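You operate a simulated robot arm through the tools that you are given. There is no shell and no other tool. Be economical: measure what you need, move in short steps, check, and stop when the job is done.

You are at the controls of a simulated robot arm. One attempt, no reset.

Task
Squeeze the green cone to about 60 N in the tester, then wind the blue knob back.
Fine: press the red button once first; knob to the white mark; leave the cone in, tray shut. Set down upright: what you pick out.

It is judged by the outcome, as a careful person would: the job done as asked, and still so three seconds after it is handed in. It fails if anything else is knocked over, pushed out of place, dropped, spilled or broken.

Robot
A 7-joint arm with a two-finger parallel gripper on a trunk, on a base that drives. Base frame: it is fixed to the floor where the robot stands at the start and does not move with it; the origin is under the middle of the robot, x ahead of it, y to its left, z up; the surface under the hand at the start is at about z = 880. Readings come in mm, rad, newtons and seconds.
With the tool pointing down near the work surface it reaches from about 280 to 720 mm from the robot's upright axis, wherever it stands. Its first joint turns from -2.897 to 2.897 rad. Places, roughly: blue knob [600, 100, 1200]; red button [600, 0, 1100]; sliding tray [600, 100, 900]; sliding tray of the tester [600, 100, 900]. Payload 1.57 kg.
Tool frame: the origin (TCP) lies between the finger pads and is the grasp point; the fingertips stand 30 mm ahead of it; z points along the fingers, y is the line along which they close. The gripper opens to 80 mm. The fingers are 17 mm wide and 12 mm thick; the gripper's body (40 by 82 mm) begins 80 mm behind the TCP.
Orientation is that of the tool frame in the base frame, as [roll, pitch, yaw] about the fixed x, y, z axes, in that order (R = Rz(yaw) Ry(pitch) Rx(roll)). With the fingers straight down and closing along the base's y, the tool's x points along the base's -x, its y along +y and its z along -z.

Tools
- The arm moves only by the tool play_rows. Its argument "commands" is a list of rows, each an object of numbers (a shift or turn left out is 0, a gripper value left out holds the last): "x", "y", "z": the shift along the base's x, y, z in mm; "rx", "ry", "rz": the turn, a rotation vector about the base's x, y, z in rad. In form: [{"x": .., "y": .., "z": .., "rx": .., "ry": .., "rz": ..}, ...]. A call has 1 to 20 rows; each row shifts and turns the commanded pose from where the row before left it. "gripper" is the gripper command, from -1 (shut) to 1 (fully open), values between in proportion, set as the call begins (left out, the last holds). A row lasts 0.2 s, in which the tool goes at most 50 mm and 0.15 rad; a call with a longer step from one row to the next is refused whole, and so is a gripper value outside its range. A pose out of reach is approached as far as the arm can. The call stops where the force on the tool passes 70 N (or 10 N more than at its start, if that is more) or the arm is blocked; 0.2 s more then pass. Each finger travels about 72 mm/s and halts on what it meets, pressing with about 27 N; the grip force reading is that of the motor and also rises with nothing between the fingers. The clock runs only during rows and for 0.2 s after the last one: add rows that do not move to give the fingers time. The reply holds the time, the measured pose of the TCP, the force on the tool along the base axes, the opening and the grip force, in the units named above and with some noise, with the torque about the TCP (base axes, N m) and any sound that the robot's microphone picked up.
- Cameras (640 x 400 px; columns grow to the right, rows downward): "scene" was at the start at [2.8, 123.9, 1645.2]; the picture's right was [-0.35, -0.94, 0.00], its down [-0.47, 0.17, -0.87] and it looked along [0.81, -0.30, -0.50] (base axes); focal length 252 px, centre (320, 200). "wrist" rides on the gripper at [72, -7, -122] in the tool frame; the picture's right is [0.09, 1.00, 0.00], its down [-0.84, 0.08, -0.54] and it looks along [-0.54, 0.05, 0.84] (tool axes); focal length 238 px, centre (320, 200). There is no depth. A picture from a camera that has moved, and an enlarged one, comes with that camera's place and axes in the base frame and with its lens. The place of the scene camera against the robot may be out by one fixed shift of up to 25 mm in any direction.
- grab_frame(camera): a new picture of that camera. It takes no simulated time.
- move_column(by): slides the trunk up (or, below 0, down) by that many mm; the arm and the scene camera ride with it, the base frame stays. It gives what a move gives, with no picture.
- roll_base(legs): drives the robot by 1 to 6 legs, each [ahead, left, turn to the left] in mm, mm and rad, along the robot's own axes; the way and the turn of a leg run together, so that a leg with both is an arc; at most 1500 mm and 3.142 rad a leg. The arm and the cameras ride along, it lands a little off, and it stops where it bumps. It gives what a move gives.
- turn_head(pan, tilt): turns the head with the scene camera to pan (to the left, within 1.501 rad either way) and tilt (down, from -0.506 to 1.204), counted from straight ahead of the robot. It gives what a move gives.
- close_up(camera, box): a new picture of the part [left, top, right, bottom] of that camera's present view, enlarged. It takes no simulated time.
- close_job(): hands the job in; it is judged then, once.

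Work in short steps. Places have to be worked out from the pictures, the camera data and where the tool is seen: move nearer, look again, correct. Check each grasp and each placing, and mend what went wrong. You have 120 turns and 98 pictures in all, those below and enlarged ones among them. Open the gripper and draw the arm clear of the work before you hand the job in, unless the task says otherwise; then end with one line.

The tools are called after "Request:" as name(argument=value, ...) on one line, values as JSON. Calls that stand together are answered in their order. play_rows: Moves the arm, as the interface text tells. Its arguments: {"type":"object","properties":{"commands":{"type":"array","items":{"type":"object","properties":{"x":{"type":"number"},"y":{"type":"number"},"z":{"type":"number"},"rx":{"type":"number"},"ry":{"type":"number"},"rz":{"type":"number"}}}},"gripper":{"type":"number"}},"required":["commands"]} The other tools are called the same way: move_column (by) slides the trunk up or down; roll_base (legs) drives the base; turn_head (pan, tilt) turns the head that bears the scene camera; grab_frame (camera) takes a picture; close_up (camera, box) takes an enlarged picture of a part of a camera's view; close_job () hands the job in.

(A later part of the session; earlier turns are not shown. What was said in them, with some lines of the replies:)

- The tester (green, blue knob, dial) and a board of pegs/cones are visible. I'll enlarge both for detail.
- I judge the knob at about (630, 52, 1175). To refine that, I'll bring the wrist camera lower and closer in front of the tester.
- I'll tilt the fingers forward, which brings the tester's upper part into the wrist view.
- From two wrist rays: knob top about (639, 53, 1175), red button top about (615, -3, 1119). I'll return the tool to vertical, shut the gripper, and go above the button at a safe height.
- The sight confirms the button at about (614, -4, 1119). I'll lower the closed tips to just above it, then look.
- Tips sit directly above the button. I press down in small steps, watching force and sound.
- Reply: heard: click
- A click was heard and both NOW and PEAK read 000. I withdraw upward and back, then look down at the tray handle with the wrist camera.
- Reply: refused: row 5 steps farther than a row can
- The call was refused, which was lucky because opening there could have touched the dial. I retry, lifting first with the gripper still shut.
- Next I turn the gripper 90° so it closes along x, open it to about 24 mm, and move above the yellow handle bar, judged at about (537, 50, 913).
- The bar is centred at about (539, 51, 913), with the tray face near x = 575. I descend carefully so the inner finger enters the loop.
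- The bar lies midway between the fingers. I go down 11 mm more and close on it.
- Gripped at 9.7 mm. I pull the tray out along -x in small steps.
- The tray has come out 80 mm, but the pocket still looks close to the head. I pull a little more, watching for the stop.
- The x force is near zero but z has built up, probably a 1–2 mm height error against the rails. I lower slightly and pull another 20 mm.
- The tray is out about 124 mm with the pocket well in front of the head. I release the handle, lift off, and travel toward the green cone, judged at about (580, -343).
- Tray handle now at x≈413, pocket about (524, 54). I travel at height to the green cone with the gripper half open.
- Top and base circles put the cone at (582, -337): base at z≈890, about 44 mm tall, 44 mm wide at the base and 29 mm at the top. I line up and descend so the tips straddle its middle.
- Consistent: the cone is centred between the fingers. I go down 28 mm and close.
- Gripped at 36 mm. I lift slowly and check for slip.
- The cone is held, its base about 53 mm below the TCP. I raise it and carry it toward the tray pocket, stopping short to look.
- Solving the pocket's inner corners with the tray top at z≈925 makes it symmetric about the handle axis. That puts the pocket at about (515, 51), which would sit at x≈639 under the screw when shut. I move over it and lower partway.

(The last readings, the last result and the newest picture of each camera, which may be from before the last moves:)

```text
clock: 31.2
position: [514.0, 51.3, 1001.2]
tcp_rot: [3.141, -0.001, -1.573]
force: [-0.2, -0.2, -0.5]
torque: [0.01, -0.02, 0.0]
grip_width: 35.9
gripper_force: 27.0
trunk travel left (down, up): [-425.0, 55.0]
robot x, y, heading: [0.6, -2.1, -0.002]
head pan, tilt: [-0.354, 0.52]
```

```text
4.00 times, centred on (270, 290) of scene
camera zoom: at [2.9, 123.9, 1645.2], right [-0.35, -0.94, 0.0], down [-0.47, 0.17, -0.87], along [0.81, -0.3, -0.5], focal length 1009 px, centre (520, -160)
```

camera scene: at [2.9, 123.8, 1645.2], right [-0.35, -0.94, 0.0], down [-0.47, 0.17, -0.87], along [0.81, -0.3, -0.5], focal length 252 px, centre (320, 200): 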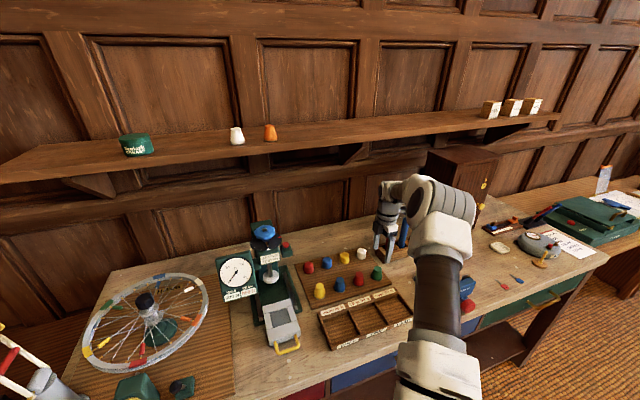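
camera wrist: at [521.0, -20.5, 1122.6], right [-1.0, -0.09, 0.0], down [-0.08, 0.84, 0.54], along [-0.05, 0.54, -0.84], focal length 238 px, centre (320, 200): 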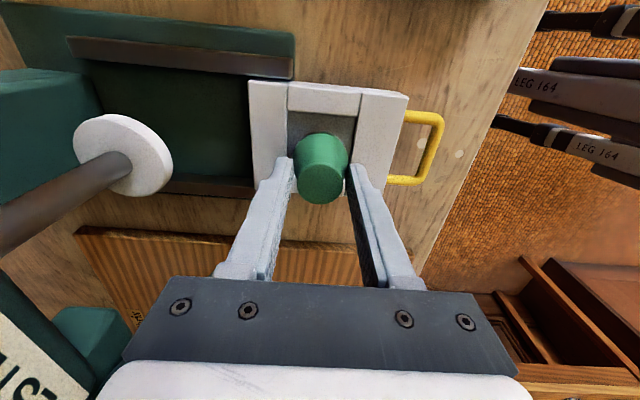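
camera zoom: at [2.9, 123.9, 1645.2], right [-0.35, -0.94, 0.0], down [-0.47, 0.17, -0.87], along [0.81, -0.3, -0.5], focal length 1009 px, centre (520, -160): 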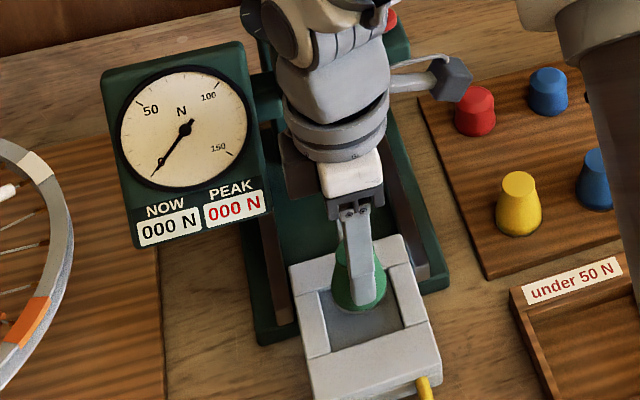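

Alignment looks right: pocket x 485–543, near edge y≈22. I lower in small steps until contact.

Request:
play_rows(commands=[{"z": -15}, {"z": -8}, {"z": -4}, {}])

Request:
close_up(camera="wrist", box=[220, 70, 430, 230])

Request:
close_up(camera="scene", box=[240, 270, 320, 350])

```text
clock: 32.2
position: [514.7, 51.0, 975.4]
tcp_rot: [-3.137, 0.0, -1.572]
force: [-0.1, 0.3, 17.4]
torque: [0.01, 0.04, 0.0]
grip_width: 36.1
gripper_force: 26.5
trunk travel left (down, up): [-425.0, 55.0]
robot x, y, heading: [3.4, 4.0, 0.0]
head pan, tilt: [-0.354, 0.52]
```

```text
2.50 times, centred on (325, 150) of wrist
camera zoom: at [521.0, -21.0, 1097.6], right [-1.0, -0.09, 0.0], down [-0.08, 0.84, 0.54], along [-0.05, 0.54, -0.84], focal length 596 px, centre (308, 325)
```

zoom: 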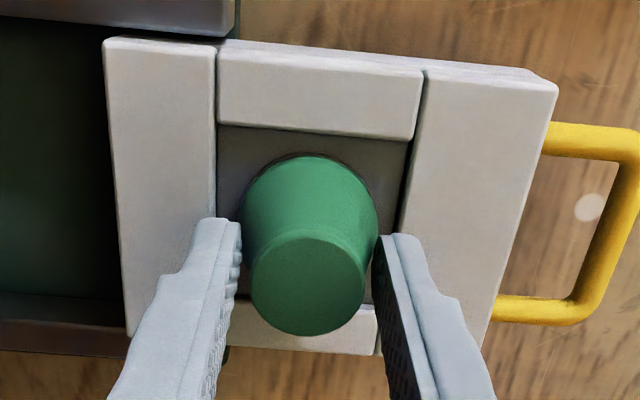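

```text
5.00 times, centred on (280, 310) of scene
camera zoom: at [1.6, 123.7, 1645.5], right [-0.35, -0.94, 0.0], down [-0.47, 0.17, -0.87], along [0.81, -0.3, -0.5], focal length 1261 px, centre (520, -350)
```

zoom: 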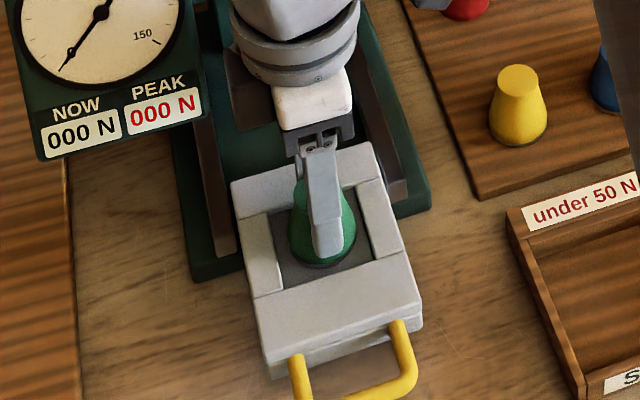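

Contact at 17 N: the cone's base is on the pocket floor, centred within the frame. I relieve the force slightly and open.

Request:
play_rows(commands=[{"z": 1}, {}])

Request:
play_rows(commands=[{}, {}, {}, {"z": 10}, {"z": 30}, {"z": 40}, {}], gripper=0.5)

Request:
close_up(camera="wrist", box=[220, 50, 430, 210])

Request:
close_up(camera="scene", box=[240, 270, 320, 350])

```text
clock: 32.8
position: [513.0, 50.0, 975.4]
tcp_rot: [-3.139, -0.002, -1.573]
force: [0.0, -0.4, 18.3]
torque: [0.02, -0.05, 0.0]
grip_width: 36.0
gripper_force: 27.1
trunk travel left (down, up): [-425.0, 55.0]
robot x, y, heading: [-1.2, -0.5, 0.002]
head pan, tilt: [-0.354, 0.52]
```

```text
clock: 34.4
position: [513.2, 52.5, 1053.9]
tcp_rot: [3.141, 0.0, -1.571]
force: [0.0, 0.3, -0.4]
torque: [0.01, -0.02, 0.0]
grip_width: 59.8
gripper_force: 0.1
trunk travel left (down, up): [-425.0, 55.0]
robot x, y, heading: [0.1, 0.1, 0.0]
head pan, tilt: [-0.354, 0.52]
```

```text
2.50 times, centred on (325, 130) of wrist
camera zoom: at [520.8, -19.1, 1176.7], right [-1.0, -0.09, 0.0], down [-0.08, 0.84, 0.54], along [-0.05, 0.54, -0.84], focal length 596 px, centre (308, 375)
```

zoom: 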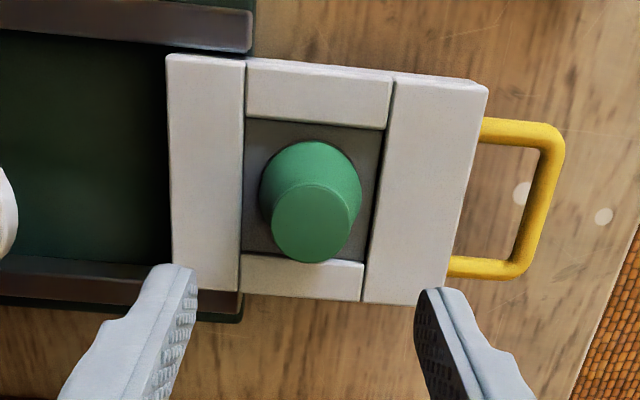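

```text
5.00 times, centred on (280, 310) of scene
camera zoom: at [2.7, 123.9, 1645.1], right [-0.35, -0.94, 0.0], down [-0.47, 0.17, -0.87], along [0.81, -0.3, -0.5], focal length 1261 px, centre (520, -350)
```

zoom: 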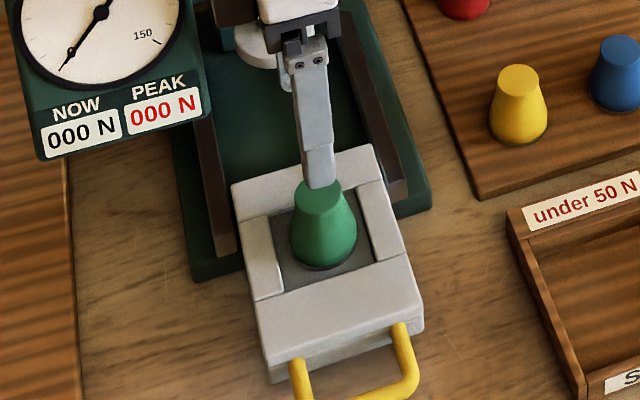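

The cone stands upright, centred in the pocket. I return to the handle bar at x≈413.5 and grip it again.

Request:
play_rows(commands=[{"x": -35}, {"x": -35}, {"x": -29.5, "y": -1}, {"z": -45}, {"z": -40}, {"z": -20}, {}], gripper=-0.4)

Request:
close_up(camera="wrist", box=[200, 60, 400, 220])

```text
clock: 36.0
position: [416.2, 50.2, 949.8]
tcp_rot: [-3.141, 0.0, -1.572]
force: [-0.9, 0.4, -0.2]
torque: [0.0, -0.03, -0.02]
grip_width: 23.8
gripper_force: 0.1
trunk travel left (down, up): [-425.0, 55.0]
robot x, y, heading: [-1.8, -0.3, -0.002]
head pan, tilt: [-0.354, 0.52]
```

```text
2.50 times, centred on (300, 140) of wrist
camera zoom: at [422.4, -21.5, 1071.8], right [-1.0, -0.09, 0.0], down [-0.08, 0.84, 0.54], along [-0.05, 0.54, -0.84], focal length 596 px, centre (370, 350)
```

zoom: 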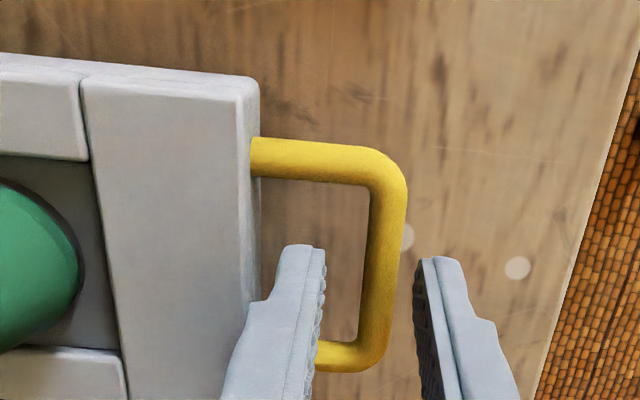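

The bar is between the fingers. I go down 18 mm and close on it.

Request:
play_rows(commands=[{"x": -1.5, "z": -9}, {"z": -9}, {}])

Request:
play_rows(commands=[{}, {}, {}], gripper=-1)

```text
clock: 36.8
position: [413.9, 49.5, 933.4]
tcp_rot: [-3.141, 0.001, -1.573]
force: [0.1, 0.0, -0.1]
torque: [0.01, -0.01, -0.01]
grip_width: 23.7
gripper_force: 0.1
trunk travel left (down, up): [-425.0, 55.0]
robot x, y, heading: [0.6, 3.0, -0.004]
head pan, tilt: [-0.354, 0.52]
```

```text
clock: 37.6
position: [413.3, 48.5, 931.8]
tcp_rot: [3.14, 0.0, -1.57]
force: [-0.1, 0.4, -2.0]
torque: [-0.07, 0.0, 0.52]
grip_width: 9.7
gripper_force: 27.9
trunk travel left (down, up): [-425.0, 55.0]
robot x, y, heading: [-3.1, -3.5, 0.002]
head pan, tilt: [-0.354, 0.52]
```

Gripped. I push the tray in smoothly, first 100 mm, then check the platen clearance and fit.

Request:
play_rows(commands=[{"x": 6}, {"x": 10}, {"x": 10}, {"x": 10}, {"x": 10}, {"x": 8}, {"x": 6}, {}])

Request:
grab_frame(camera="wrist")

Request:
close_up(camera="scene", box=[230, 230, 320, 320])

```text
clock: 39.4
position: [475.0, 49.5, 932.6]
tcp_rot: [-3.142, 0.0, -1.572]
force: [0.2, 3.0, -0.9]
torque: [0.15, 0.03, 0.43]
grip_width: 9.8
gripper_force: 27.8
trunk travel left (down, up): [-425.0, 55.0]
robot x, y, heading: [-1.8, 1.8, 0.001]
head pan, tilt: [-0.354, 0.52]
```

```text
50 pictures are left
camera wrist: at [481.3, -22.1, 1054.0], right [-1.0, -0.09, 0.0], down [-0.08, 0.84, 0.54], along [-0.05, 0.54, -0.84], focal length 238 px, centre (320, 200)
```

wrist: 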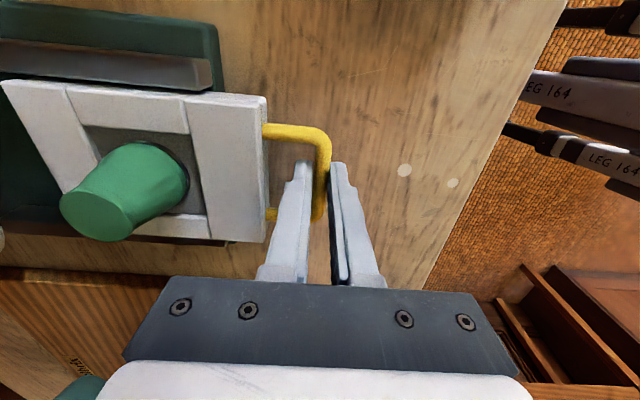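

```text
4.44 times, centred on (275, 275) of scene
camera zoom: at [2.9, 124.2, 1645.1], right [-0.35, -0.94, 0.0], down [-0.47, 0.17, -0.87], along [0.81, -0.3, -0.5], focal length 1121 px, centre (520, -133)
```

zoom: 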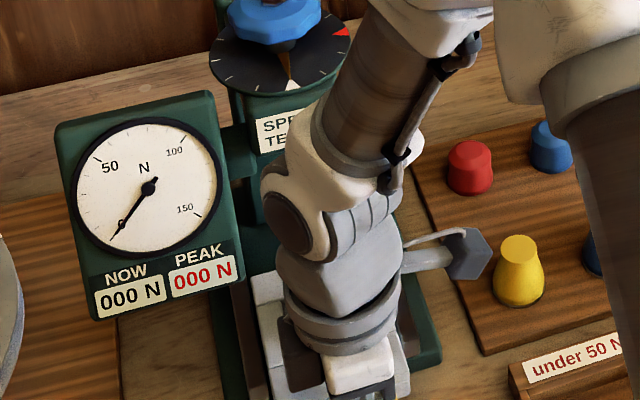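

The cone is stable. I push 30 mm more, then check the clearance between platen and cone.

Request:
play_rows(commands=[{"x": 8}, {"x": 8}, {"x": 8}, {}])

Request:
grab_frame(camera="wrist")

```text
clock: 40.4
position: [499.3, 48.7, 932.3]
tcp_rot: [-3.138, -0.001, -1.572]
force: [-0.7, 3.3, 8.0]
torque: [-0.14, 0.01, 0.49]
grip_width: 10.3
gripper_force: 27.6
trunk travel left (down, up): [-425.0, 55.0]
robot x, y, heading: [1.4, 2.0, 0.001]
head pan, tilt: [-0.354, 0.52]
```

```text
48 pictures are left
camera wrist: at [505.2, -22.2, 1054.0], right [-1.0, -0.09, 0.0], down [-0.08, 0.84, 0.54], along [-0.05, 0.54, -0.84], focal length 238 px, centre (320, 200)
```

wrist: 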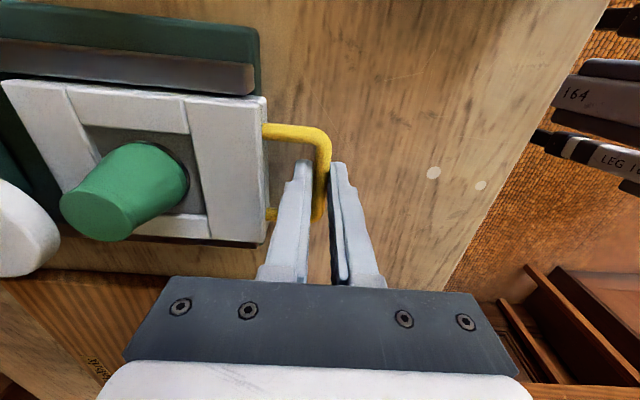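

Request:
close_up(camera="wrist", box=[0, 120, 200, 290])

Request:
turn_head(pan=-0.05, tilt=0.6)

Request:
grab_frame(camera="scene")

```text
2.35 times, centred on (100, 205) of wrist
camera zoom: at [505.2, -22.2, 1054.0], right [-1.0, -0.09, 0.0], down [-0.08, 0.84, 0.54], along [-0.05, 0.54, -0.84], focal length 561 px, centre (838, 188)
```

zoom: 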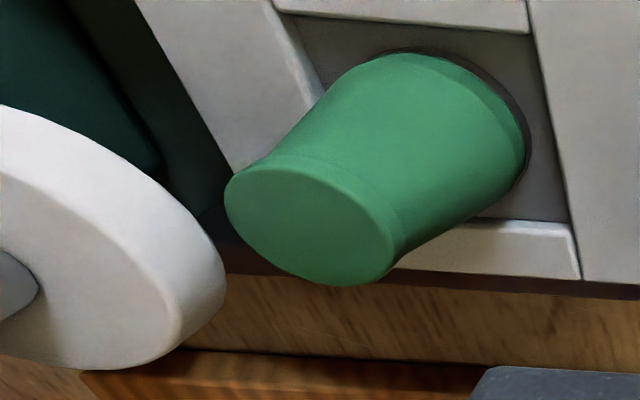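

```text
clock: 41.2
position: [498.2, 48.4, 931.3]
tcp_rot: [-3.14, 0.002, -1.57]
force: [0.5, 2.7, 9.2]
torque: [0.09, 0.01, 0.47]
grip_width: 9.6
gripper_force: 27.9
trunk travel left (down, up): [-425.0, 55.0]
robot x, y, heading: [-0.4, 2.7, 0.001]
head pan, tilt: [-0.051, 0.6]
```

```text
46 pictures are left
camera scene: at [5.5, 150.9, 1638.0], right [-0.05, -1.0, 0.0], down [-0.56, 0.03, -0.83], along [0.82, -0.04, -0.56], focal length 252 px, centre (320, 200)
```

scene: 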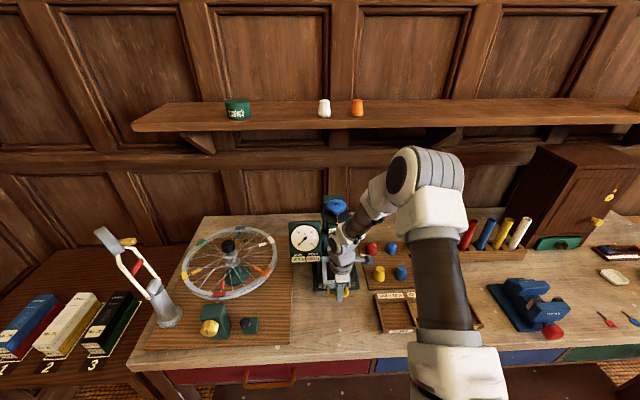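

By my estimate the cone top is at z≈967 and the platen's underside at about 974, so it should clear. I advance 12 mm and look before going on.

Request:
play_rows(commands=[{"x": 4}, {"x": 4}, {"x": 4}, {}])

Request:
close_up(camera="wrist", box=[0, 120, 200, 290])

```text
clock: 42.2
position: [508.7, 49.2, 932.1]
tcp_rot: [-3.139, 0.0, -1.571]
force: [0.4, -1.0, 15.1]
torque: [0.13, 0.0, 0.47]
grip_width: 9.8
gripper_force: 28.6
trunk travel left (down, up): [-425.0, 55.0]
robot x, y, heading: [-0.9, 0.9, 0.002]
head pan, tilt: [-0.051, 0.6]
```

```text
2.35 times, centred on (100, 205) of wrist
camera zoom: at [516.4, -22.1, 1054.0], right [-1.0, -0.09, 0.0], down [-0.08, 0.84, 0.54], along [-0.05, 0.54, -0.84], focal length 561 px, centre (838, 188)
```

zoom: 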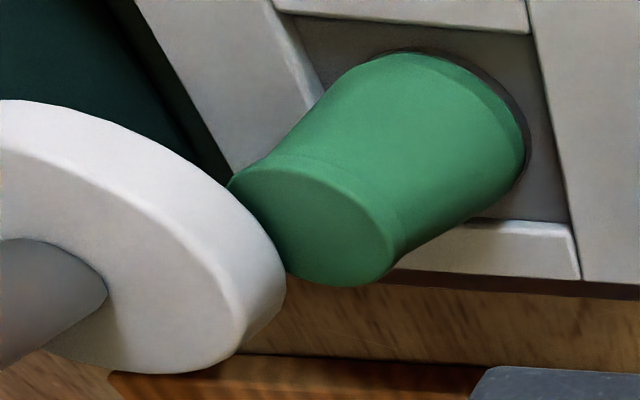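

The platen's edge now passes over the cone with no disturbance and no x force. I ease z up slightly and continue.

Request:
play_rows(commands=[{"z": 0.8}, {"x": 3}, {"x": 4}, {"x": 4}, {}])

Request:
close_up(camera="wrist", box=[0, 120, 200, 290])

```text
clock: 43.4
position: [519.8, 49.2, 932.7]
tcp_rot: [3.14, 0.001, -1.573]
force: [-0.3, -3.3, 2.9]
torque: [-0.25, 0.01, 0.48]
grip_width: 9.7
gripper_force: 28.4
trunk travel left (down, up): [-425.0, 55.0]
robot x, y, heading: [2.7, -0.7, 0.004]
head pan, tilt: [-0.051, 0.6]
```

```text
2.35 times, centred on (100, 205) of wrist
camera zoom: at [526.6, -22.1, 1053.9], right [-1.0, -0.09, 0.0], down [-0.08, 0.84, 0.54], along [-0.05, 0.54, -0.84], focal length 561 px, centre (838, 188)
```

zoom: 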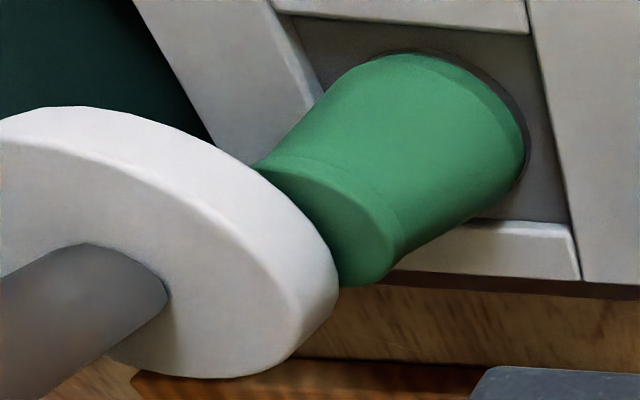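

It is clear underneath. I push the remaining ~19 mm to the stop.

Request:
play_rows(commands=[{"x": 5}, {"x": 5}, {"x": 4}, {"x": 3}, {"x": 2}, {}])

Request:
grab_frame(camera="wrist")

```text
clock: 44.8
position: [539.8, 49.4, 931.5]
tcp_rot: [3.141, 0.0, -1.573]
force: [0.8, -5.2, -4.2]
torque: [0.05, -0.01, 0.5]
grip_width: 10.0
gripper_force: 28.0
trunk travel left (down, up): [-425.0, 55.0]
robot x, y, heading: [-4.2, 1.3, -0.003]
head pan, tilt: [-0.051, 0.6]
```

```text
43 pictures are left
camera wrist: at [547.0, -22.2, 1053.9], right [-1.0, -0.09, 0.0], down [-0.08, 0.84, 0.54], along [-0.05, 0.54, -0.84], focal length 238 px, centre (320, 200)
```

wrist: 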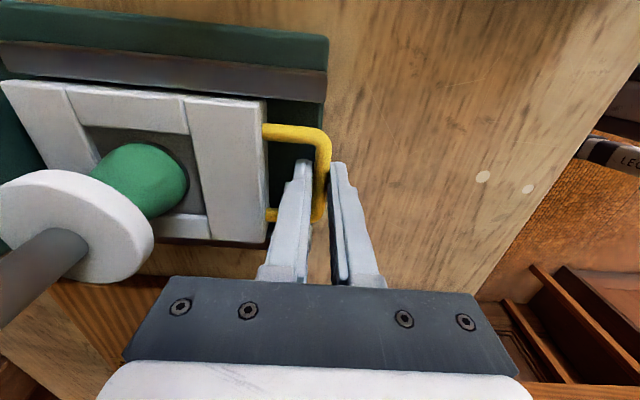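

Now 1–2 mm past the original position with no stop felt. I nudge gently to find the stop.

Request:
play_rows(commands=[{"x": 1.5}, {"x": 1.5}, {}])

```text
clock: 45.6
position: [541.0, 48.7, 933.7]
tcp_rot: [3.139, 0.0, -1.569]
force: [-14.7, -4.7, 2.7]
torque: [0.09, 0.26, 0.47]
grip_width: 9.8
gripper_force: 28.3
trunk travel left (down, up): [-425.0, 55.0]
robot x, y, heading: [-0.8, 0.2, -0.004]
head pan, tilt: [-0.051, 0.6]
```

The stop is felt at -15 N, so the tray is shut. I release the handle, lift, and back away, then look at the knob and tray.

Request:
play_rows(commands=[{}, {}, {"z": 15}, {"z": 40}, {"x": -25, "z": 40}, {"x": -40, "z": 20}, {"x": -40}, {"x": -30, "z": 30}, {"z": 40}, {"z": 40}, {}], gripper=-0.4)

Request:
close_up(camera="scene", box=[270, 180, 390, 300])

Request:
grab_frame(camera="wrist")

```text
clock: 48.0
position: [408.5, 48.2, 1160.1]
tcp_rot: [-3.141, 0.002, -1.571]
force: [-0.2, 0.9, -0.1]
torque: [-0.04, -0.01, 0.0]
grip_width: 23.9
gripper_force: 0.1
trunk travel left (down, up): [-425.0, 55.0]
robot x, y, heading: [-1.5, 0.1, -0.003]
head pan, tilt: [-0.051, 0.6]
```

```text
3.33 times, centred on (330, 240) of scene
camera zoom: at [6.1, 150.8, 1638.0], right [-0.05, -1.0, 0.0], down [-0.56, 0.03, -0.83], along [0.82, -0.04, -0.56], focal length 841 px, centre (287, 67)
```

zoom: 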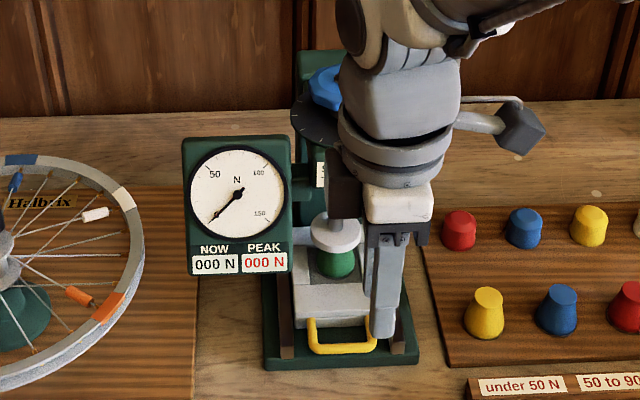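

```text
41 pictures are left
camera wrist: at [415.1, -22.0, 1282.2], right [-1.0, -0.09, 0.0], down [-0.08, 0.84, 0.54], along [-0.05, 0.54, -0.84], focal length 238 px, centre (320, 200)
```

wrist: 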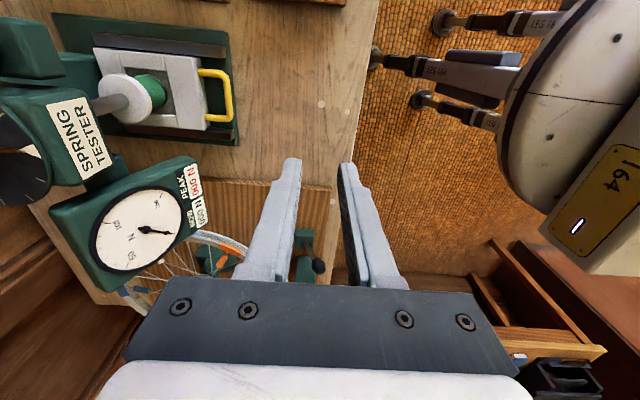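

Tray shut, cone under the platen, NOW and PEAK both 000. Next I raise the hand, open fully and go above the knob, leaving the wrist with room to turn.

Request:
play_rows(commands=[{"z": 45}, {"z": 45}, {"x": 40, "z": 10}, {"x": 45}, {"x": 45}, {"x": 45}, {"x": 45, "y": 2}, {"x": 10, "y": 2}, {}], gripper=1)

Request:
grab_frame(camera="wrist")

Request:
close_up(camera="scene", box=[270, 160, 390, 280])

```text
clock: 50.0
position: [638.0, 52.6, 1256.0]
tcp_rot: [-3.141, 0.0, -1.571]
force: [0.5, -0.3, -0.2]
torque: [0.03, -0.01, 0.0]
grip_width: 79.7
gripper_force: 0.0
trunk travel left (down, up): [-425.0, 55.0]
robot x, y, heading: [0.5, -0.9, 0.006]
head pan, tilt: [-0.051, 0.6]
```

```text
40 pictures are left
camera wrist: at [645.4, -18.2, 1378.4], right [-1.0, -0.09, 0.0], down [-0.08, 0.84, 0.54], along [-0.05, 0.54, -0.84], focal length 238 px, centre (320, 200)
```

wrist: 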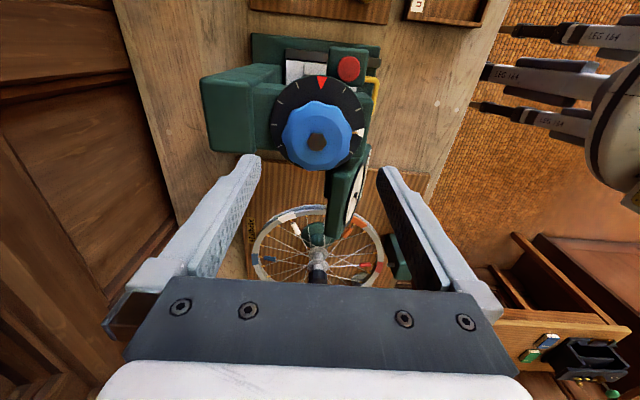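

```text
3.33 times, centred on (330, 220) of scene
camera zoom: at [6.1, 150.8, 1638.0], right [-0.05, -1.0, 0.0], down [-0.56, 0.03, -0.83], along [0.82, -0.04, -0.56], focal length 841 px, centre (287, 133)
```

zoom: 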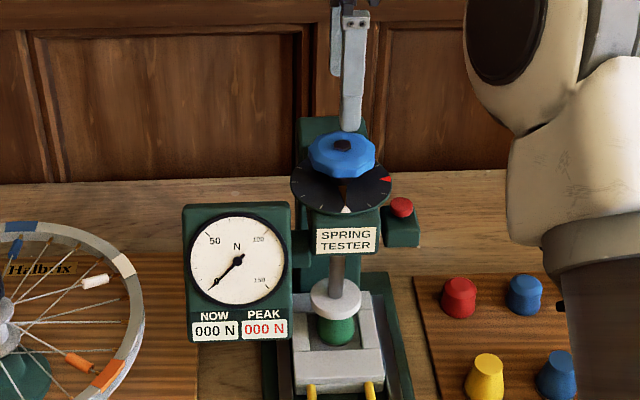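

The knob centre appears at (641, 51). I adjust and descend around the knob, keeping the tips above the dial plate.

Request:
play_rows(commands=[{"x": 2.5, "y": -1, "z": -25}, {"z": -20}, {}])

Request:
grab_frame(camera="wrist")

Request:
close_up(camera="scene", box=[290, 160, 390, 260])

```text
clock: 50.8
position: [639.7, 52.6, 1210.7]
tcp_rot: [3.141, 0.0, -1.572]
force: [-0.1, 0.4, -0.8]
torque: [-0.03, -0.01, 0.01]
grip_width: 80.0
gripper_force: 0.2
trunk travel left (down, up): [-425.0, 55.0]
robot x, y, heading: [-0.4, -2.9, 0.004]
head pan, tilt: [-0.051, 0.6]
```

```text
38 pictures are left
camera wrist: at [647.4, -18.4, 1333.0], right [-1.0, -0.09, 0.0], down [-0.08, 0.84, 0.54], along [-0.05, 0.54, -0.84], focal length 238 px, centre (320, 200)
```

wrist: 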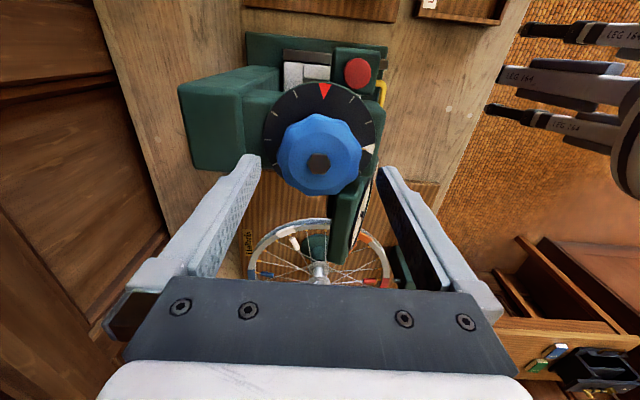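

```text
4.00 times, centred on (340, 210) of scene
camera zoom: at [6.1, 150.8, 1638.0], right [-0.05, -1.0, 0.0], down [-0.56, 0.03, -0.83], along [0.82, -0.04, -0.56], focal length 1009 px, centre (240, 160)
```

zoom: 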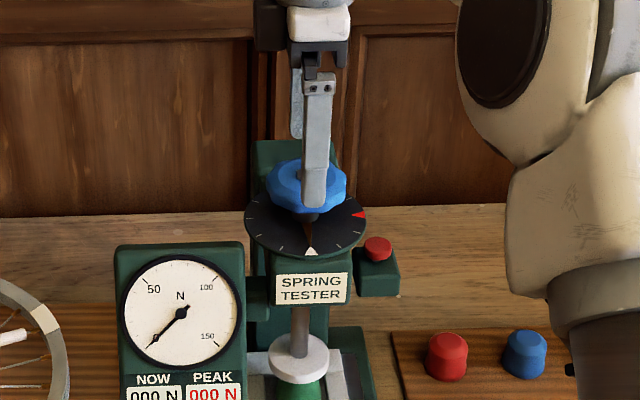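

The knob is 2 mm further in x. I correct, descend around it, and close.

Request:
play_rows(commands=[{"x": 2, "y": -0.5, "z": -16}, {"z": -15}, {}])

Request:
close_up(camera="scene", box=[290, 160, 390, 260])

Request:
play_rows(commands=[{}, {}, {}], gripper=-1)

Request:
grab_frame(camera="wrist")

```text
clock: 51.6
position: [642.4, 52.7, 1180.7]
tcp_rot: [-3.14, 0.001, -1.574]
force: [0.1, -0.4, 0.4]
torque: [0.02, -0.03, -0.02]
grip_width: 80.0
gripper_force: 0.1
trunk travel left (down, up): [-425.0, 55.0]
robot x, y, heading: [-2.1, -0.1, 0.004]
head pan, tilt: [-0.051, 0.6]
```

```text
4.00 times, centred on (340, 210) of scene
camera zoom: at [6.2, 150.8, 1638.0], right [-0.05, -1.0, 0.0], down [-0.56, 0.03, -0.83], along [0.82, -0.04, -0.56], focal length 1009 px, centre (240, 160)
```

zoom: 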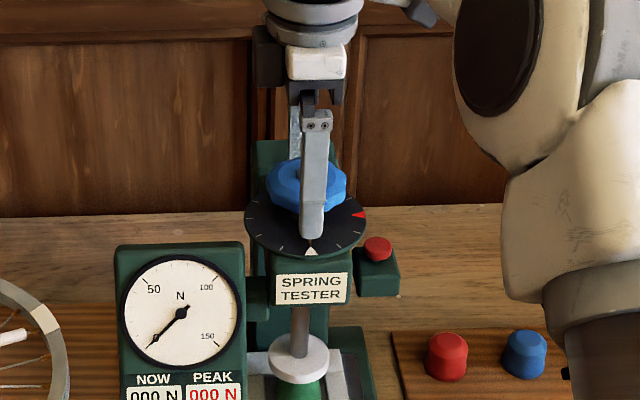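

```text
clock: 52.4
position: [641.5, 52.7, 1181.3]
tcp_rot: [3.139, 0.0, -1.571]
force: [-7.9, -0.9, -3.6]
torque: [-0.06, 0.12, 0.0]
grip_width: 63.8
gripper_force: 45.1
trunk travel left (down, up): [-425.0, 55.0]
robot x, y, heading: [-1.5, -1.7, -0.003]
head pan, tilt: [-0.051, 0.6]
```

```text
35 pictures are left
camera wrist: at [648.3, -18.1, 1302.6], right [-1.0, -0.09, 0.0], down [-0.08, 0.84, 0.54], along [-0.05, 0.54, -0.84], focal length 238 px, centre (320, 200)
```

wrist: 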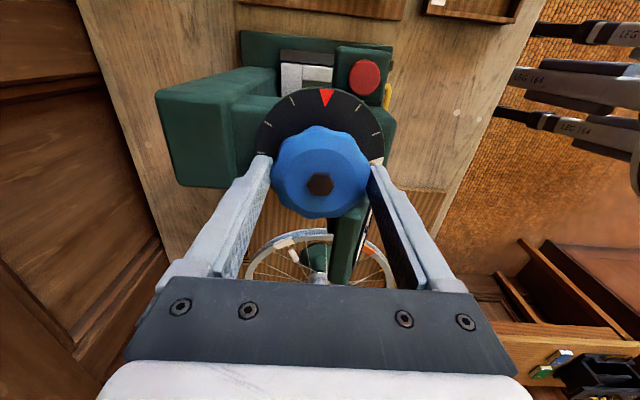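

Knob gripped at 64 mm. I relax x by 1 mm and try a small clockwise turn (from above), watching NOW.

Request:
play_rows(commands=[{"x": -1}, {"rz": -0.1}, {"rz": -0.1}, {"rz": -0.1}, {}])

Request:
close_up(camera="scene", box=[280, 190, 380, 290])

```text
clock: 53.6
position: [642.2, 53.7, 1181.0]
tcp_rot: [-3.142, 0.001, -1.871]
force: [-0.8, 2.8, -8.4]
torque: [-0.16, 0.21, -0.03]
grip_width: 63.9
gripper_force: 45.2
trunk travel left (down, up): [-425.0, 55.0]
robot x, y, heading: [0.5, 1.0, -0.001]
head pan, tilt: [-0.051, 0.6]
```

```text
4.00 times, centred on (330, 240) of scene
camera zoom: at [7.0, 151.3, 1637.9], right [-0.05, -1.0, 0.0], down [-0.56, 0.03, -0.82], along [0.82, -0.04, -0.57], focal length 1009 px, centre (280, 40)
```

zoom: 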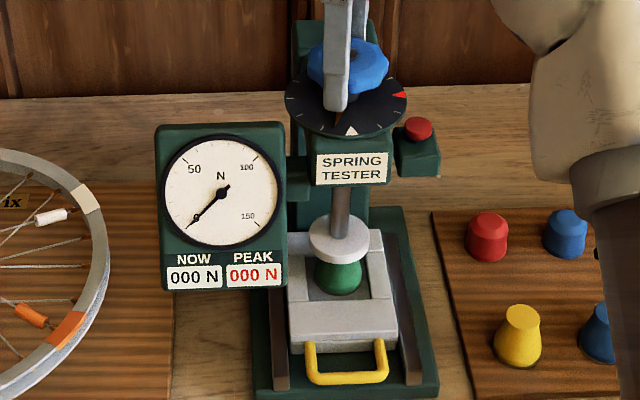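

The knob turns, its pointer now left of the white mark, and the tool is pulled down slightly, so clockwise appears to drive the screw down. I continue with a small z follow.

Request:
play_rows(commands=[{"rz": -0.1, "z": -0.5}, {"rz": -0.1}, {"rz": -0.1}, {"rz": -0.1}, {"rz": -0.1}, {}])

Request:
close_up(camera="scene", box=[280, 190, 380, 290])

```text
clock: 55.0
position: [641.9, 54.0, 1182.2]
tcp_rot: [3.142, 0.0, -2.37]
force: [9.0, 8.4, -1.6]
torque: [-0.08, 0.43, 0.0]
grip_width: 63.6
gripper_force: 45.4
trunk travel left (down, up): [-425.0, 55.0]
robot x, y, heading: [2.4, -3.3, 0.004]
head pan, tilt: [-0.051, 0.6]
```

```text
4.00 times, centred on (330, 240) of scene
camera zoom: at [7.6, 152.0, 1637.9], right [-0.05, -1.0, 0.0], down [-0.57, 0.03, -0.82], along [0.82, -0.04, -0.57], focal length 1009 px, centre (280, 40)
```

zoom: 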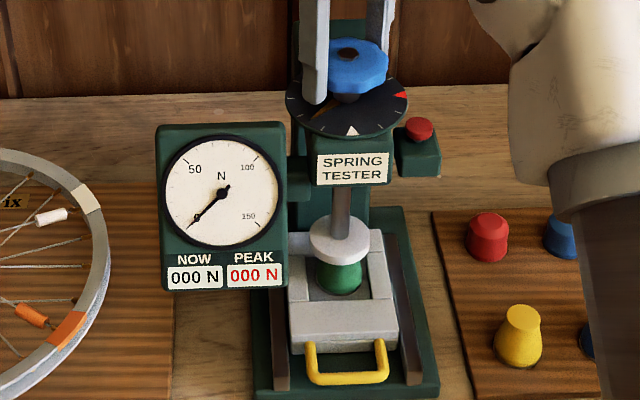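

Still 0 N; the platen seems a touch lower. I relieve the side force and continue turning.

Request:
play_rows(commands=[{"x": 0.8, "y": 0.8, "rz": -0.1}, {"rz": -0.1}, {"rz": -0.1}, {"rz": -0.1}, {"rz": -0.1}, {}])

Request:
close_up(camera="scene", box=[280, 190, 380, 290])

```text
clock: 56.4
position: [642.4, 52.3, 1180.7]
tcp_rot: [-3.14, -0.002, -2.873]
force: [-3.4, 3.0, -1.3]
torque: [0.36, -0.34, -0.01]
grip_width: 63.8
gripper_force: 45.2
trunk travel left (down, up): [-425.0, 55.0]
robot x, y, heading: [2.5, -0.1, -0.001]
head pan, tilt: [-0.051, 0.6]
```

```text
4.00 times, centred on (330, 240) of scene
camera zoom: at [5.7, 151.2, 1638.0], right [-0.05, -1.0, 0.0], down [-0.56, 0.03, -0.83], along [0.82, -0.04, -0.56], focal length 1009 px, centre (280, 40)
```

zoom: 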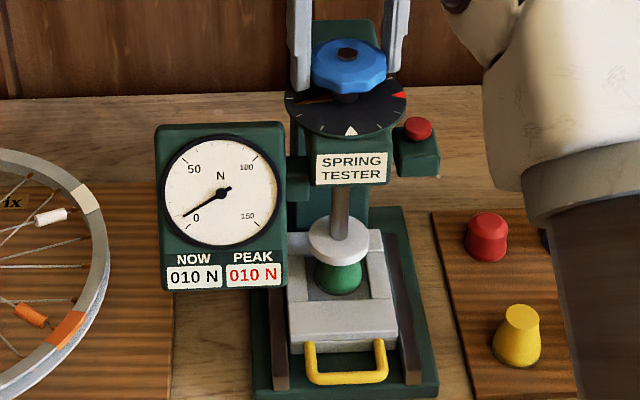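

Reading 10 N. I turn 0.2 rad more to calibrate.

Request:
play_rows(commands=[{"rz": -0.1}, {"rz": -0.1}, {}])

Request:
close_up(camera="scene", box=[280, 190, 380, 290])

```text
clock: 57.2
position: [642.9, 51.5, 1181.6]
tcp_rot: [3.141, 0.001, -3.073]
force: [-3.1, 2.2, 3.7]
torque: [-0.03, 1.23, 0.0]
grip_width: 63.6
gripper_force: 45.1
trunk travel left (down, up): [-425.0, 55.0]
robot x, y, heading: [1.0, -1.5, -0.0]
head pan, tilt: [-0.051, 0.6]
```

```text
4.00 times, centred on (330, 240) of scene
camera zoom: at [5.5, 151.1, 1638.0], right [-0.05, -1.0, 0.0], down [-0.56, 0.03, -0.83], along [0.82, -0.04, -0.56], focal length 1009 px, centre (280, 40)
```

zoom: 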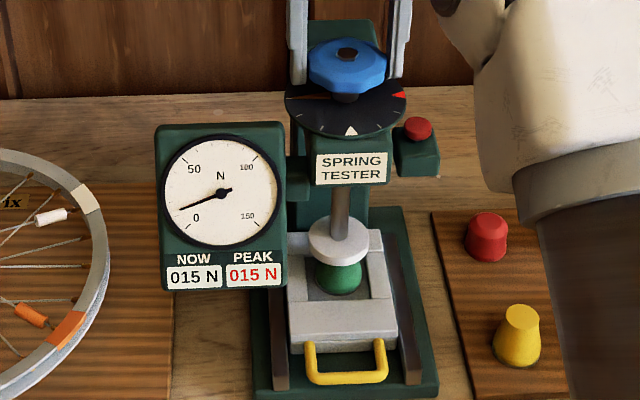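

About 25 N/rad. I turn 0.5 rad more.

Request:
play_rows(commands=[{"rz": -0.1}, {"rz": -0.1}, {"rz": -0.1}, {"rz": -0.1}, {"rz": -0.1}, {}])

Request:
close_up(camera="scene", box=[280, 190, 380, 290])

```text
clock: 58.6
position: [642.6, 50.5, 1180.8]
tcp_rot: [3.14, 0.002, 2.708]
force: [-4.0, -3.4, 2.9]
torque: [-0.09, -0.23, 0.0]
grip_width: 63.8
gripper_force: 45.1
trunk travel left (down, up): [-425.0, 55.0]
robot x, y, heading: [-1.3, -3.2, 0.002]
head pan, tilt: [-0.051, 0.6]
```

```text
4.00 times, centred on (330, 240) of scene
camera zoom: at [5.4, 150.3, 1638.0], right [-0.05, -1.0, 0.0], down [-0.56, 0.03, -0.83], along [0.82, -0.04, -0.56], focal length 1009 px, centre (280, 40)
```

zoom: 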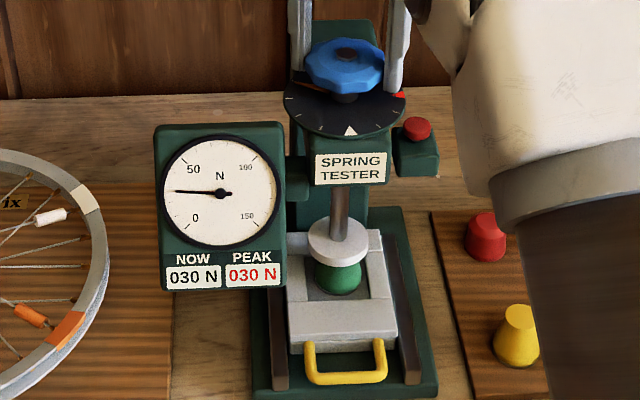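

30 N at 2.0 rad (about 28–30 N/rad). I turn another 0.6 rad.

Request:
play_rows(commands=[{"rz": -0.1}, {"rz": -0.1}, {"rz": -0.1}, {"rz": -0.1}, {"rz": -0.1}, {"rz": -0.1}, {}])

Request:
close_up(camera="scene", box=[280, 190, 380, 290])

```text
clock: 60.2
position: [642.6, 50.4, 1181.1]
tcp_rot: [-3.14, 0.001, 2.109]
force: [-10.1, -10.1, -3.0]
torque: [-0.81, -0.82, 0.01]
grip_width: 63.9
gripper_force: 45.5
trunk travel left (down, up): [-425.0, 55.0]
robot x, y, heading: [1.4, -1.7, -0.005]
head pan, tilt: [-0.051, 0.6]
```

```text
4.00 times, centred on (330, 240) of scene
camera zoom: at [5.2, 149.6, 1638.0], right [-0.05, -1.0, 0.0], down [-0.56, 0.03, -0.83], along [0.82, -0.04, -0.56], focal length 1009 px, centre (280, 40)
```

zoom: 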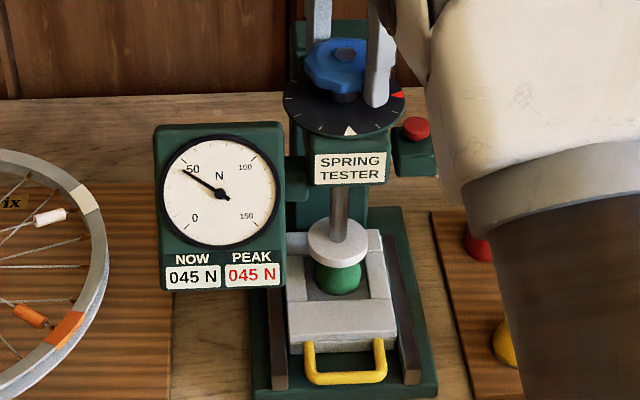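

45 N at 2.6 rad (≈25 N/rad). I relieve the side force and turn 0.4 rad.

Request:
play_rows(commands=[{"x": -0.8, "y": -0.8, "rz": -0.1}, {"rz": -0.1}, {"rz": -0.1}, {"rz": -0.1}, {}])

Request:
close_up(camera="scene", box=[280, 190, 380, 290])

```text
clock: 61.4
position: [642.0, 49.7, 1180.8]
tcp_rot: [-3.141, -0.001, 1.708]
force: [-1.3, -6.5, -2.0]
torque: [-0.31, 0.76, 0.01]
grip_width: 63.9
gripper_force: 44.7
trunk travel left (down, up): [-425.0, 55.0]
robot x, y, heading: [-3.4, -3.6, -0.003]
head pan, tilt: [-0.051, 0.6]
```

```text
4.00 times, centred on (330, 240) of scene
camera zoom: at [6.4, 150.0, 1638.1], right [-0.05, -1.0, 0.0], down [-0.56, 0.03, -0.82], along [0.82, -0.04, -0.57], focal length 1009 px, centre (280, 40)
```

zoom: 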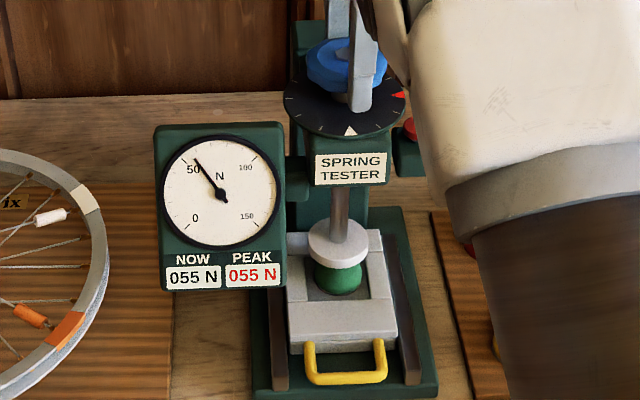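

55 N; the fit is about 27 N/rad, so 0.16 rad more should give 60 N.

Request:
play_rows(commands=[{"rz": -0.08}, {"rz": -0.08}, {}])

Request:
close_up(camera="scene", box=[280, 190, 380, 290])

```text
clock: 62.2
position: [640.1, 50.6, 1181.3]
tcp_rot: [-3.141, 0.001, 1.55]
force: [-4.6, -10.9, -6.9]
torque: [0.67, -0.64, 0.0]
grip_width: 63.7
gripper_force: 44.7
trunk travel left (down, up): [-425.0, 55.0]
robot x, y, heading: [0.2, -1.7, -0.002]
head pan, tilt: [-0.051, 0.6]
```

```text
4.00 times, centred on (330, 240) of scene
camera zoom: at [6.1, 149.3, 1638.1], right [-0.05, -1.0, 0.0], down [-0.56, 0.03, -0.83], along [0.82, -0.04, -0.56], focal length 1009 px, centre (280, 40)
```

zoom: 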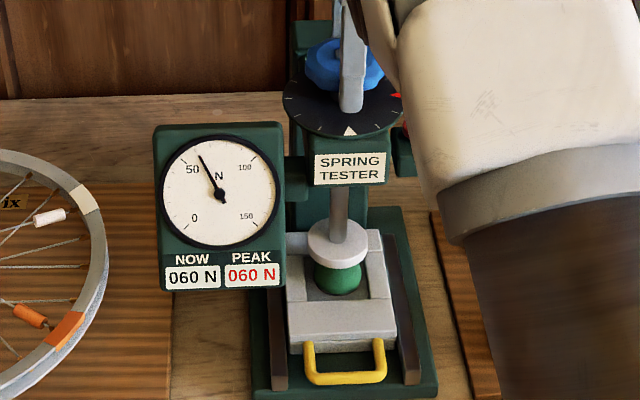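

Reads 60 N NOW and PEAK. Now I wind back the same way, 3.0 rad first.

Request:
play_rows(commands=[{"rz": 0.12}, {"rz": 0.12}, {"rz": 0.12}, {"rz": 0.12}, {"rz": 0.12}, {"rz": 0.12}, {"rz": 0.12}, {"rz": 0.12}, {"rz": 0.12}, {"rz": 0.12}, {"rz": 0.12}, {"rz": 0.12}, {}])

Request:
play_rows(commands=[{"rz": 0.12}, {"rz": 0.12}, {"rz": 0.12}, {"rz": 0.12}, {"rz": 0.12}, {"rz": 0.12}, {"rz": 0.12}, {"rz": 0.12}, {"rz": 0.12}, {"rz": 0.12}, {"rz": 0.12}, {"rz": 0.12}, {}])

Request:
close_up(camera="scene", box=[280, 190, 380, 290])

```text
clock: 65.0
position: [642.7, 50.8, 1180.6]
tcp_rot: [3.14, -0.001, 2.992]
force: [5.6, -8.1, 2.4]
torque: [0.5, 0.06, 0.02]
grip_width: 63.9
gripper_force: 44.7
trunk travel left (down, up): [-425.0, 55.0]
robot x, y, heading: [0.5, -1.4, -0.0]
head pan, tilt: [-0.051, 0.6]
```

```text
clock: 67.8
position: [641.8, 52.9, 1180.9]
tcp_rot: [-3.14, 0.001, -1.848]
force: [9.1, 5.9, 10.5]
torque: [0.35, 0.47, 0.0]
grip_width: 63.7
gripper_force: 45.3
trunk travel left (down, up): [-425.0, 55.0]
robot x, y, heading: [2.7, 0.5, -0.001]
head pan, tilt: [-0.051, 0.6]
```

```text
4.00 times, centred on (330, 240) of scene
camera zoom: at [6.5, 151.6, 1638.0], right [-0.05, -1.0, 0.0], down [-0.56, 0.03, -0.82], along [0.82, -0.04, -0.57], focal length 1009 px, centre (280, 40)
```

zoom: 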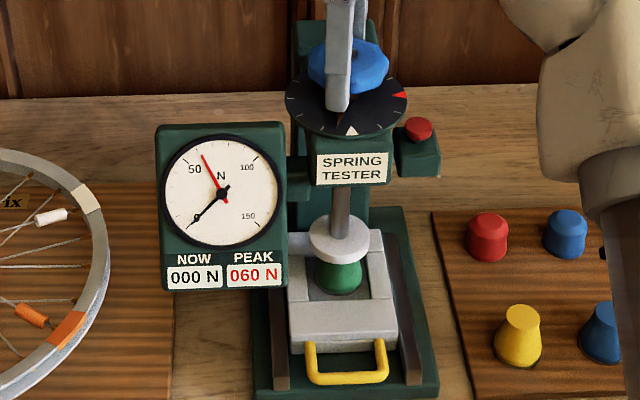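

Back to 0 N, PEAK 60 N held. I turn the remaining 0.27 rad to the white mark and zoom in on the pointer.

Request:
play_rows(commands=[{"rz": 0.1}, {"rz": 0.1}, {"rz": 0.07}, {}])

Request:
close_up(camera="scene", box=[310, 190, 360, 240])

Request:
close_up(camera="wrist", box=[250, 70, 410, 210])

```text
clock: 68.8
position: [640.9, 53.7, 1181.2]
tcp_rot: [-3.141, 0.001, -1.578]
force: [2.0, 7.1, 7.5]
torque: [0.61, -0.7, 0.0]
grip_width: 63.7
gripper_force: 45.1
trunk travel left (down, up): [-425.0, 55.0]
robot x, y, heading: [-0.1, 1.8, 0.001]
head pan, tilt: [-0.051, 0.6]
```

```text
8.00 times, centred on (335, 215) of scene
camera zoom: at [5.6, 151.5, 1637.9], right [-0.05, -1.0, 0.0], down [-0.56, 0.03, -0.83], along [0.82, -0.04, -0.56], focal length 2018 px, centre (200, 80)
```

zoom: 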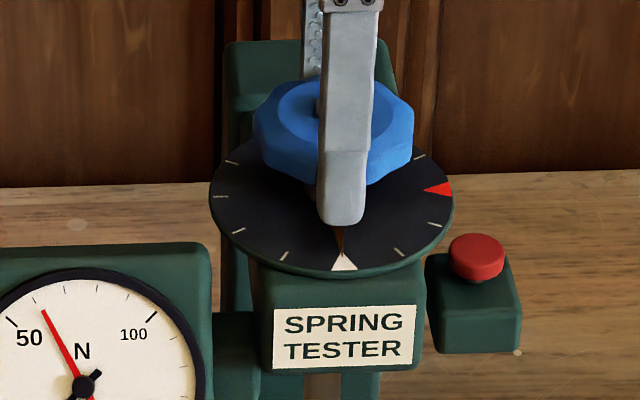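

```text
2.86 times, centred on (330, 140) of wrist
camera zoom: at [647.7, -18.3, 1302.7], right [-1.0, -0.08, 0.0], down [-0.07, 0.84, 0.54], along [-0.05, 0.54, -0.84], focal length 681 px, centre (291, 371)
```

zoom: 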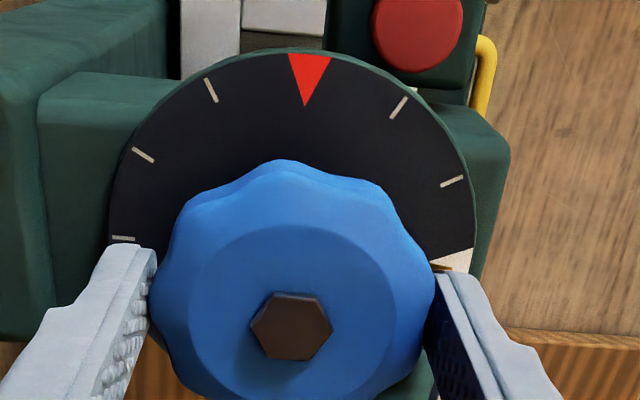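

The pointer meets the white mark. I open the gripper wide, lift straight up, and check that nothing shifted.

Request:
play_rows(commands=[{}, {}, {"z": 15}, {"z": 30}, {"z": 40}, {"x": -40, "z": 10}, {"x": -45, "y": -10}, {"x": -45, "y": -20}, {"x": -45, "y": -20}, {"x": -40, "y": -20}, {}], gripper=1)

Request:
close_up(camera="scene", box=[280, 190, 380, 290])

Request:
close_up(camera="scene", box=[310, 190, 360, 240])

Request:
grab_frame(camera="scene")

```text
clock: 71.2
position: [430.2, -19.9, 1277.0]
tcp_rot: [-3.14, 0.0, -1.58]
force: [-0.4, -0.3, -0.3]
torque: [0.01, -0.01, -0.02]
grip_width: 80.1
gripper_force: 0.0
trunk travel left (down, up): [-425.0, 55.0]
robot x, y, heading: [-1.0, 0.3, 0.004]
head pan, tilt: [-0.051, 0.6]
```

```text
4.00 times, centred on (330, 240) of scene
camera zoom: at [6.1, 150.8, 1638.0], right [-0.05, -1.0, 0.0], down [-0.56, 0.03, -0.83], along [0.82, -0.04, -0.56], focal length 1009 px, centre (280, 40)
```

zoom: 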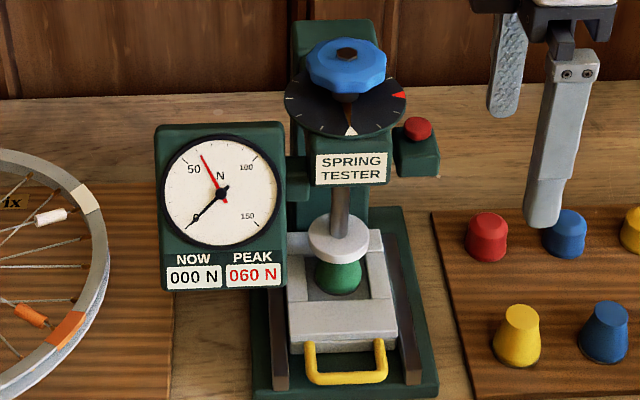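

```text
8.00 times, centred on (335, 215) of scene
camera zoom: at [6.1, 150.8, 1638.0], right [-0.05, -1.0, 0.0], down [-0.56, 0.03, -0.83], along [0.82, -0.04, -0.56], focal length 2018 px, centre (200, 80)
```

zoom: 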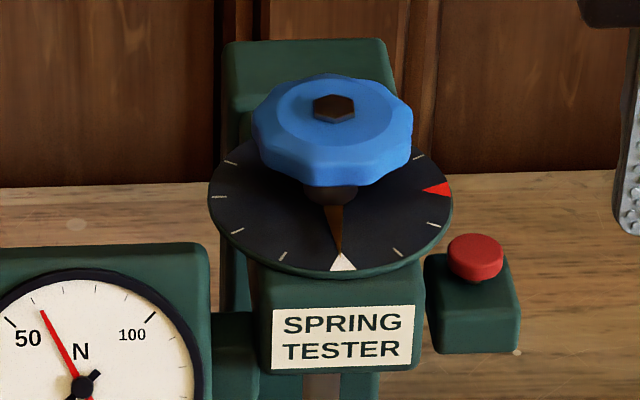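

```text
21 pictures are left
camera scene: at [6.1, 150.8, 1638.0], right [-0.05, -1.0, 0.0], down [-0.56, 0.03, -0.83], along [0.82, -0.04, -0.56], focal length 252 px, centre (320, 200)
```

scene: 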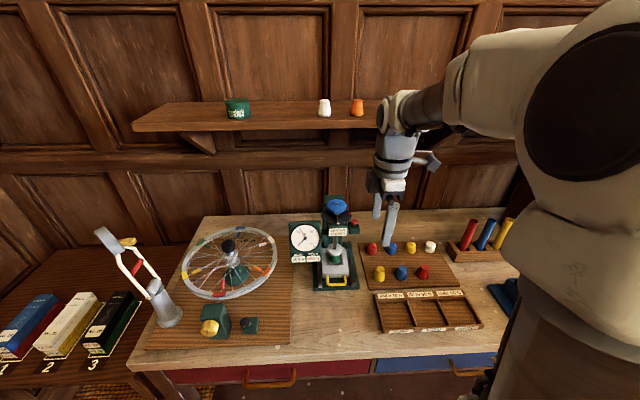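

The pointer is on the white mark and PEAK reads 60 N with NOW at 0. The cone is upright in the shut tray, nothing else has moved, and the arm is clear, so I hand in.

Request:
close_job()

```text
The job is handed in.
```

I pressed the red button once, then squeezed the green cone to a 60 N peak. The blue knob is wound back to the white mark, and the cone is upright in the shut tray.
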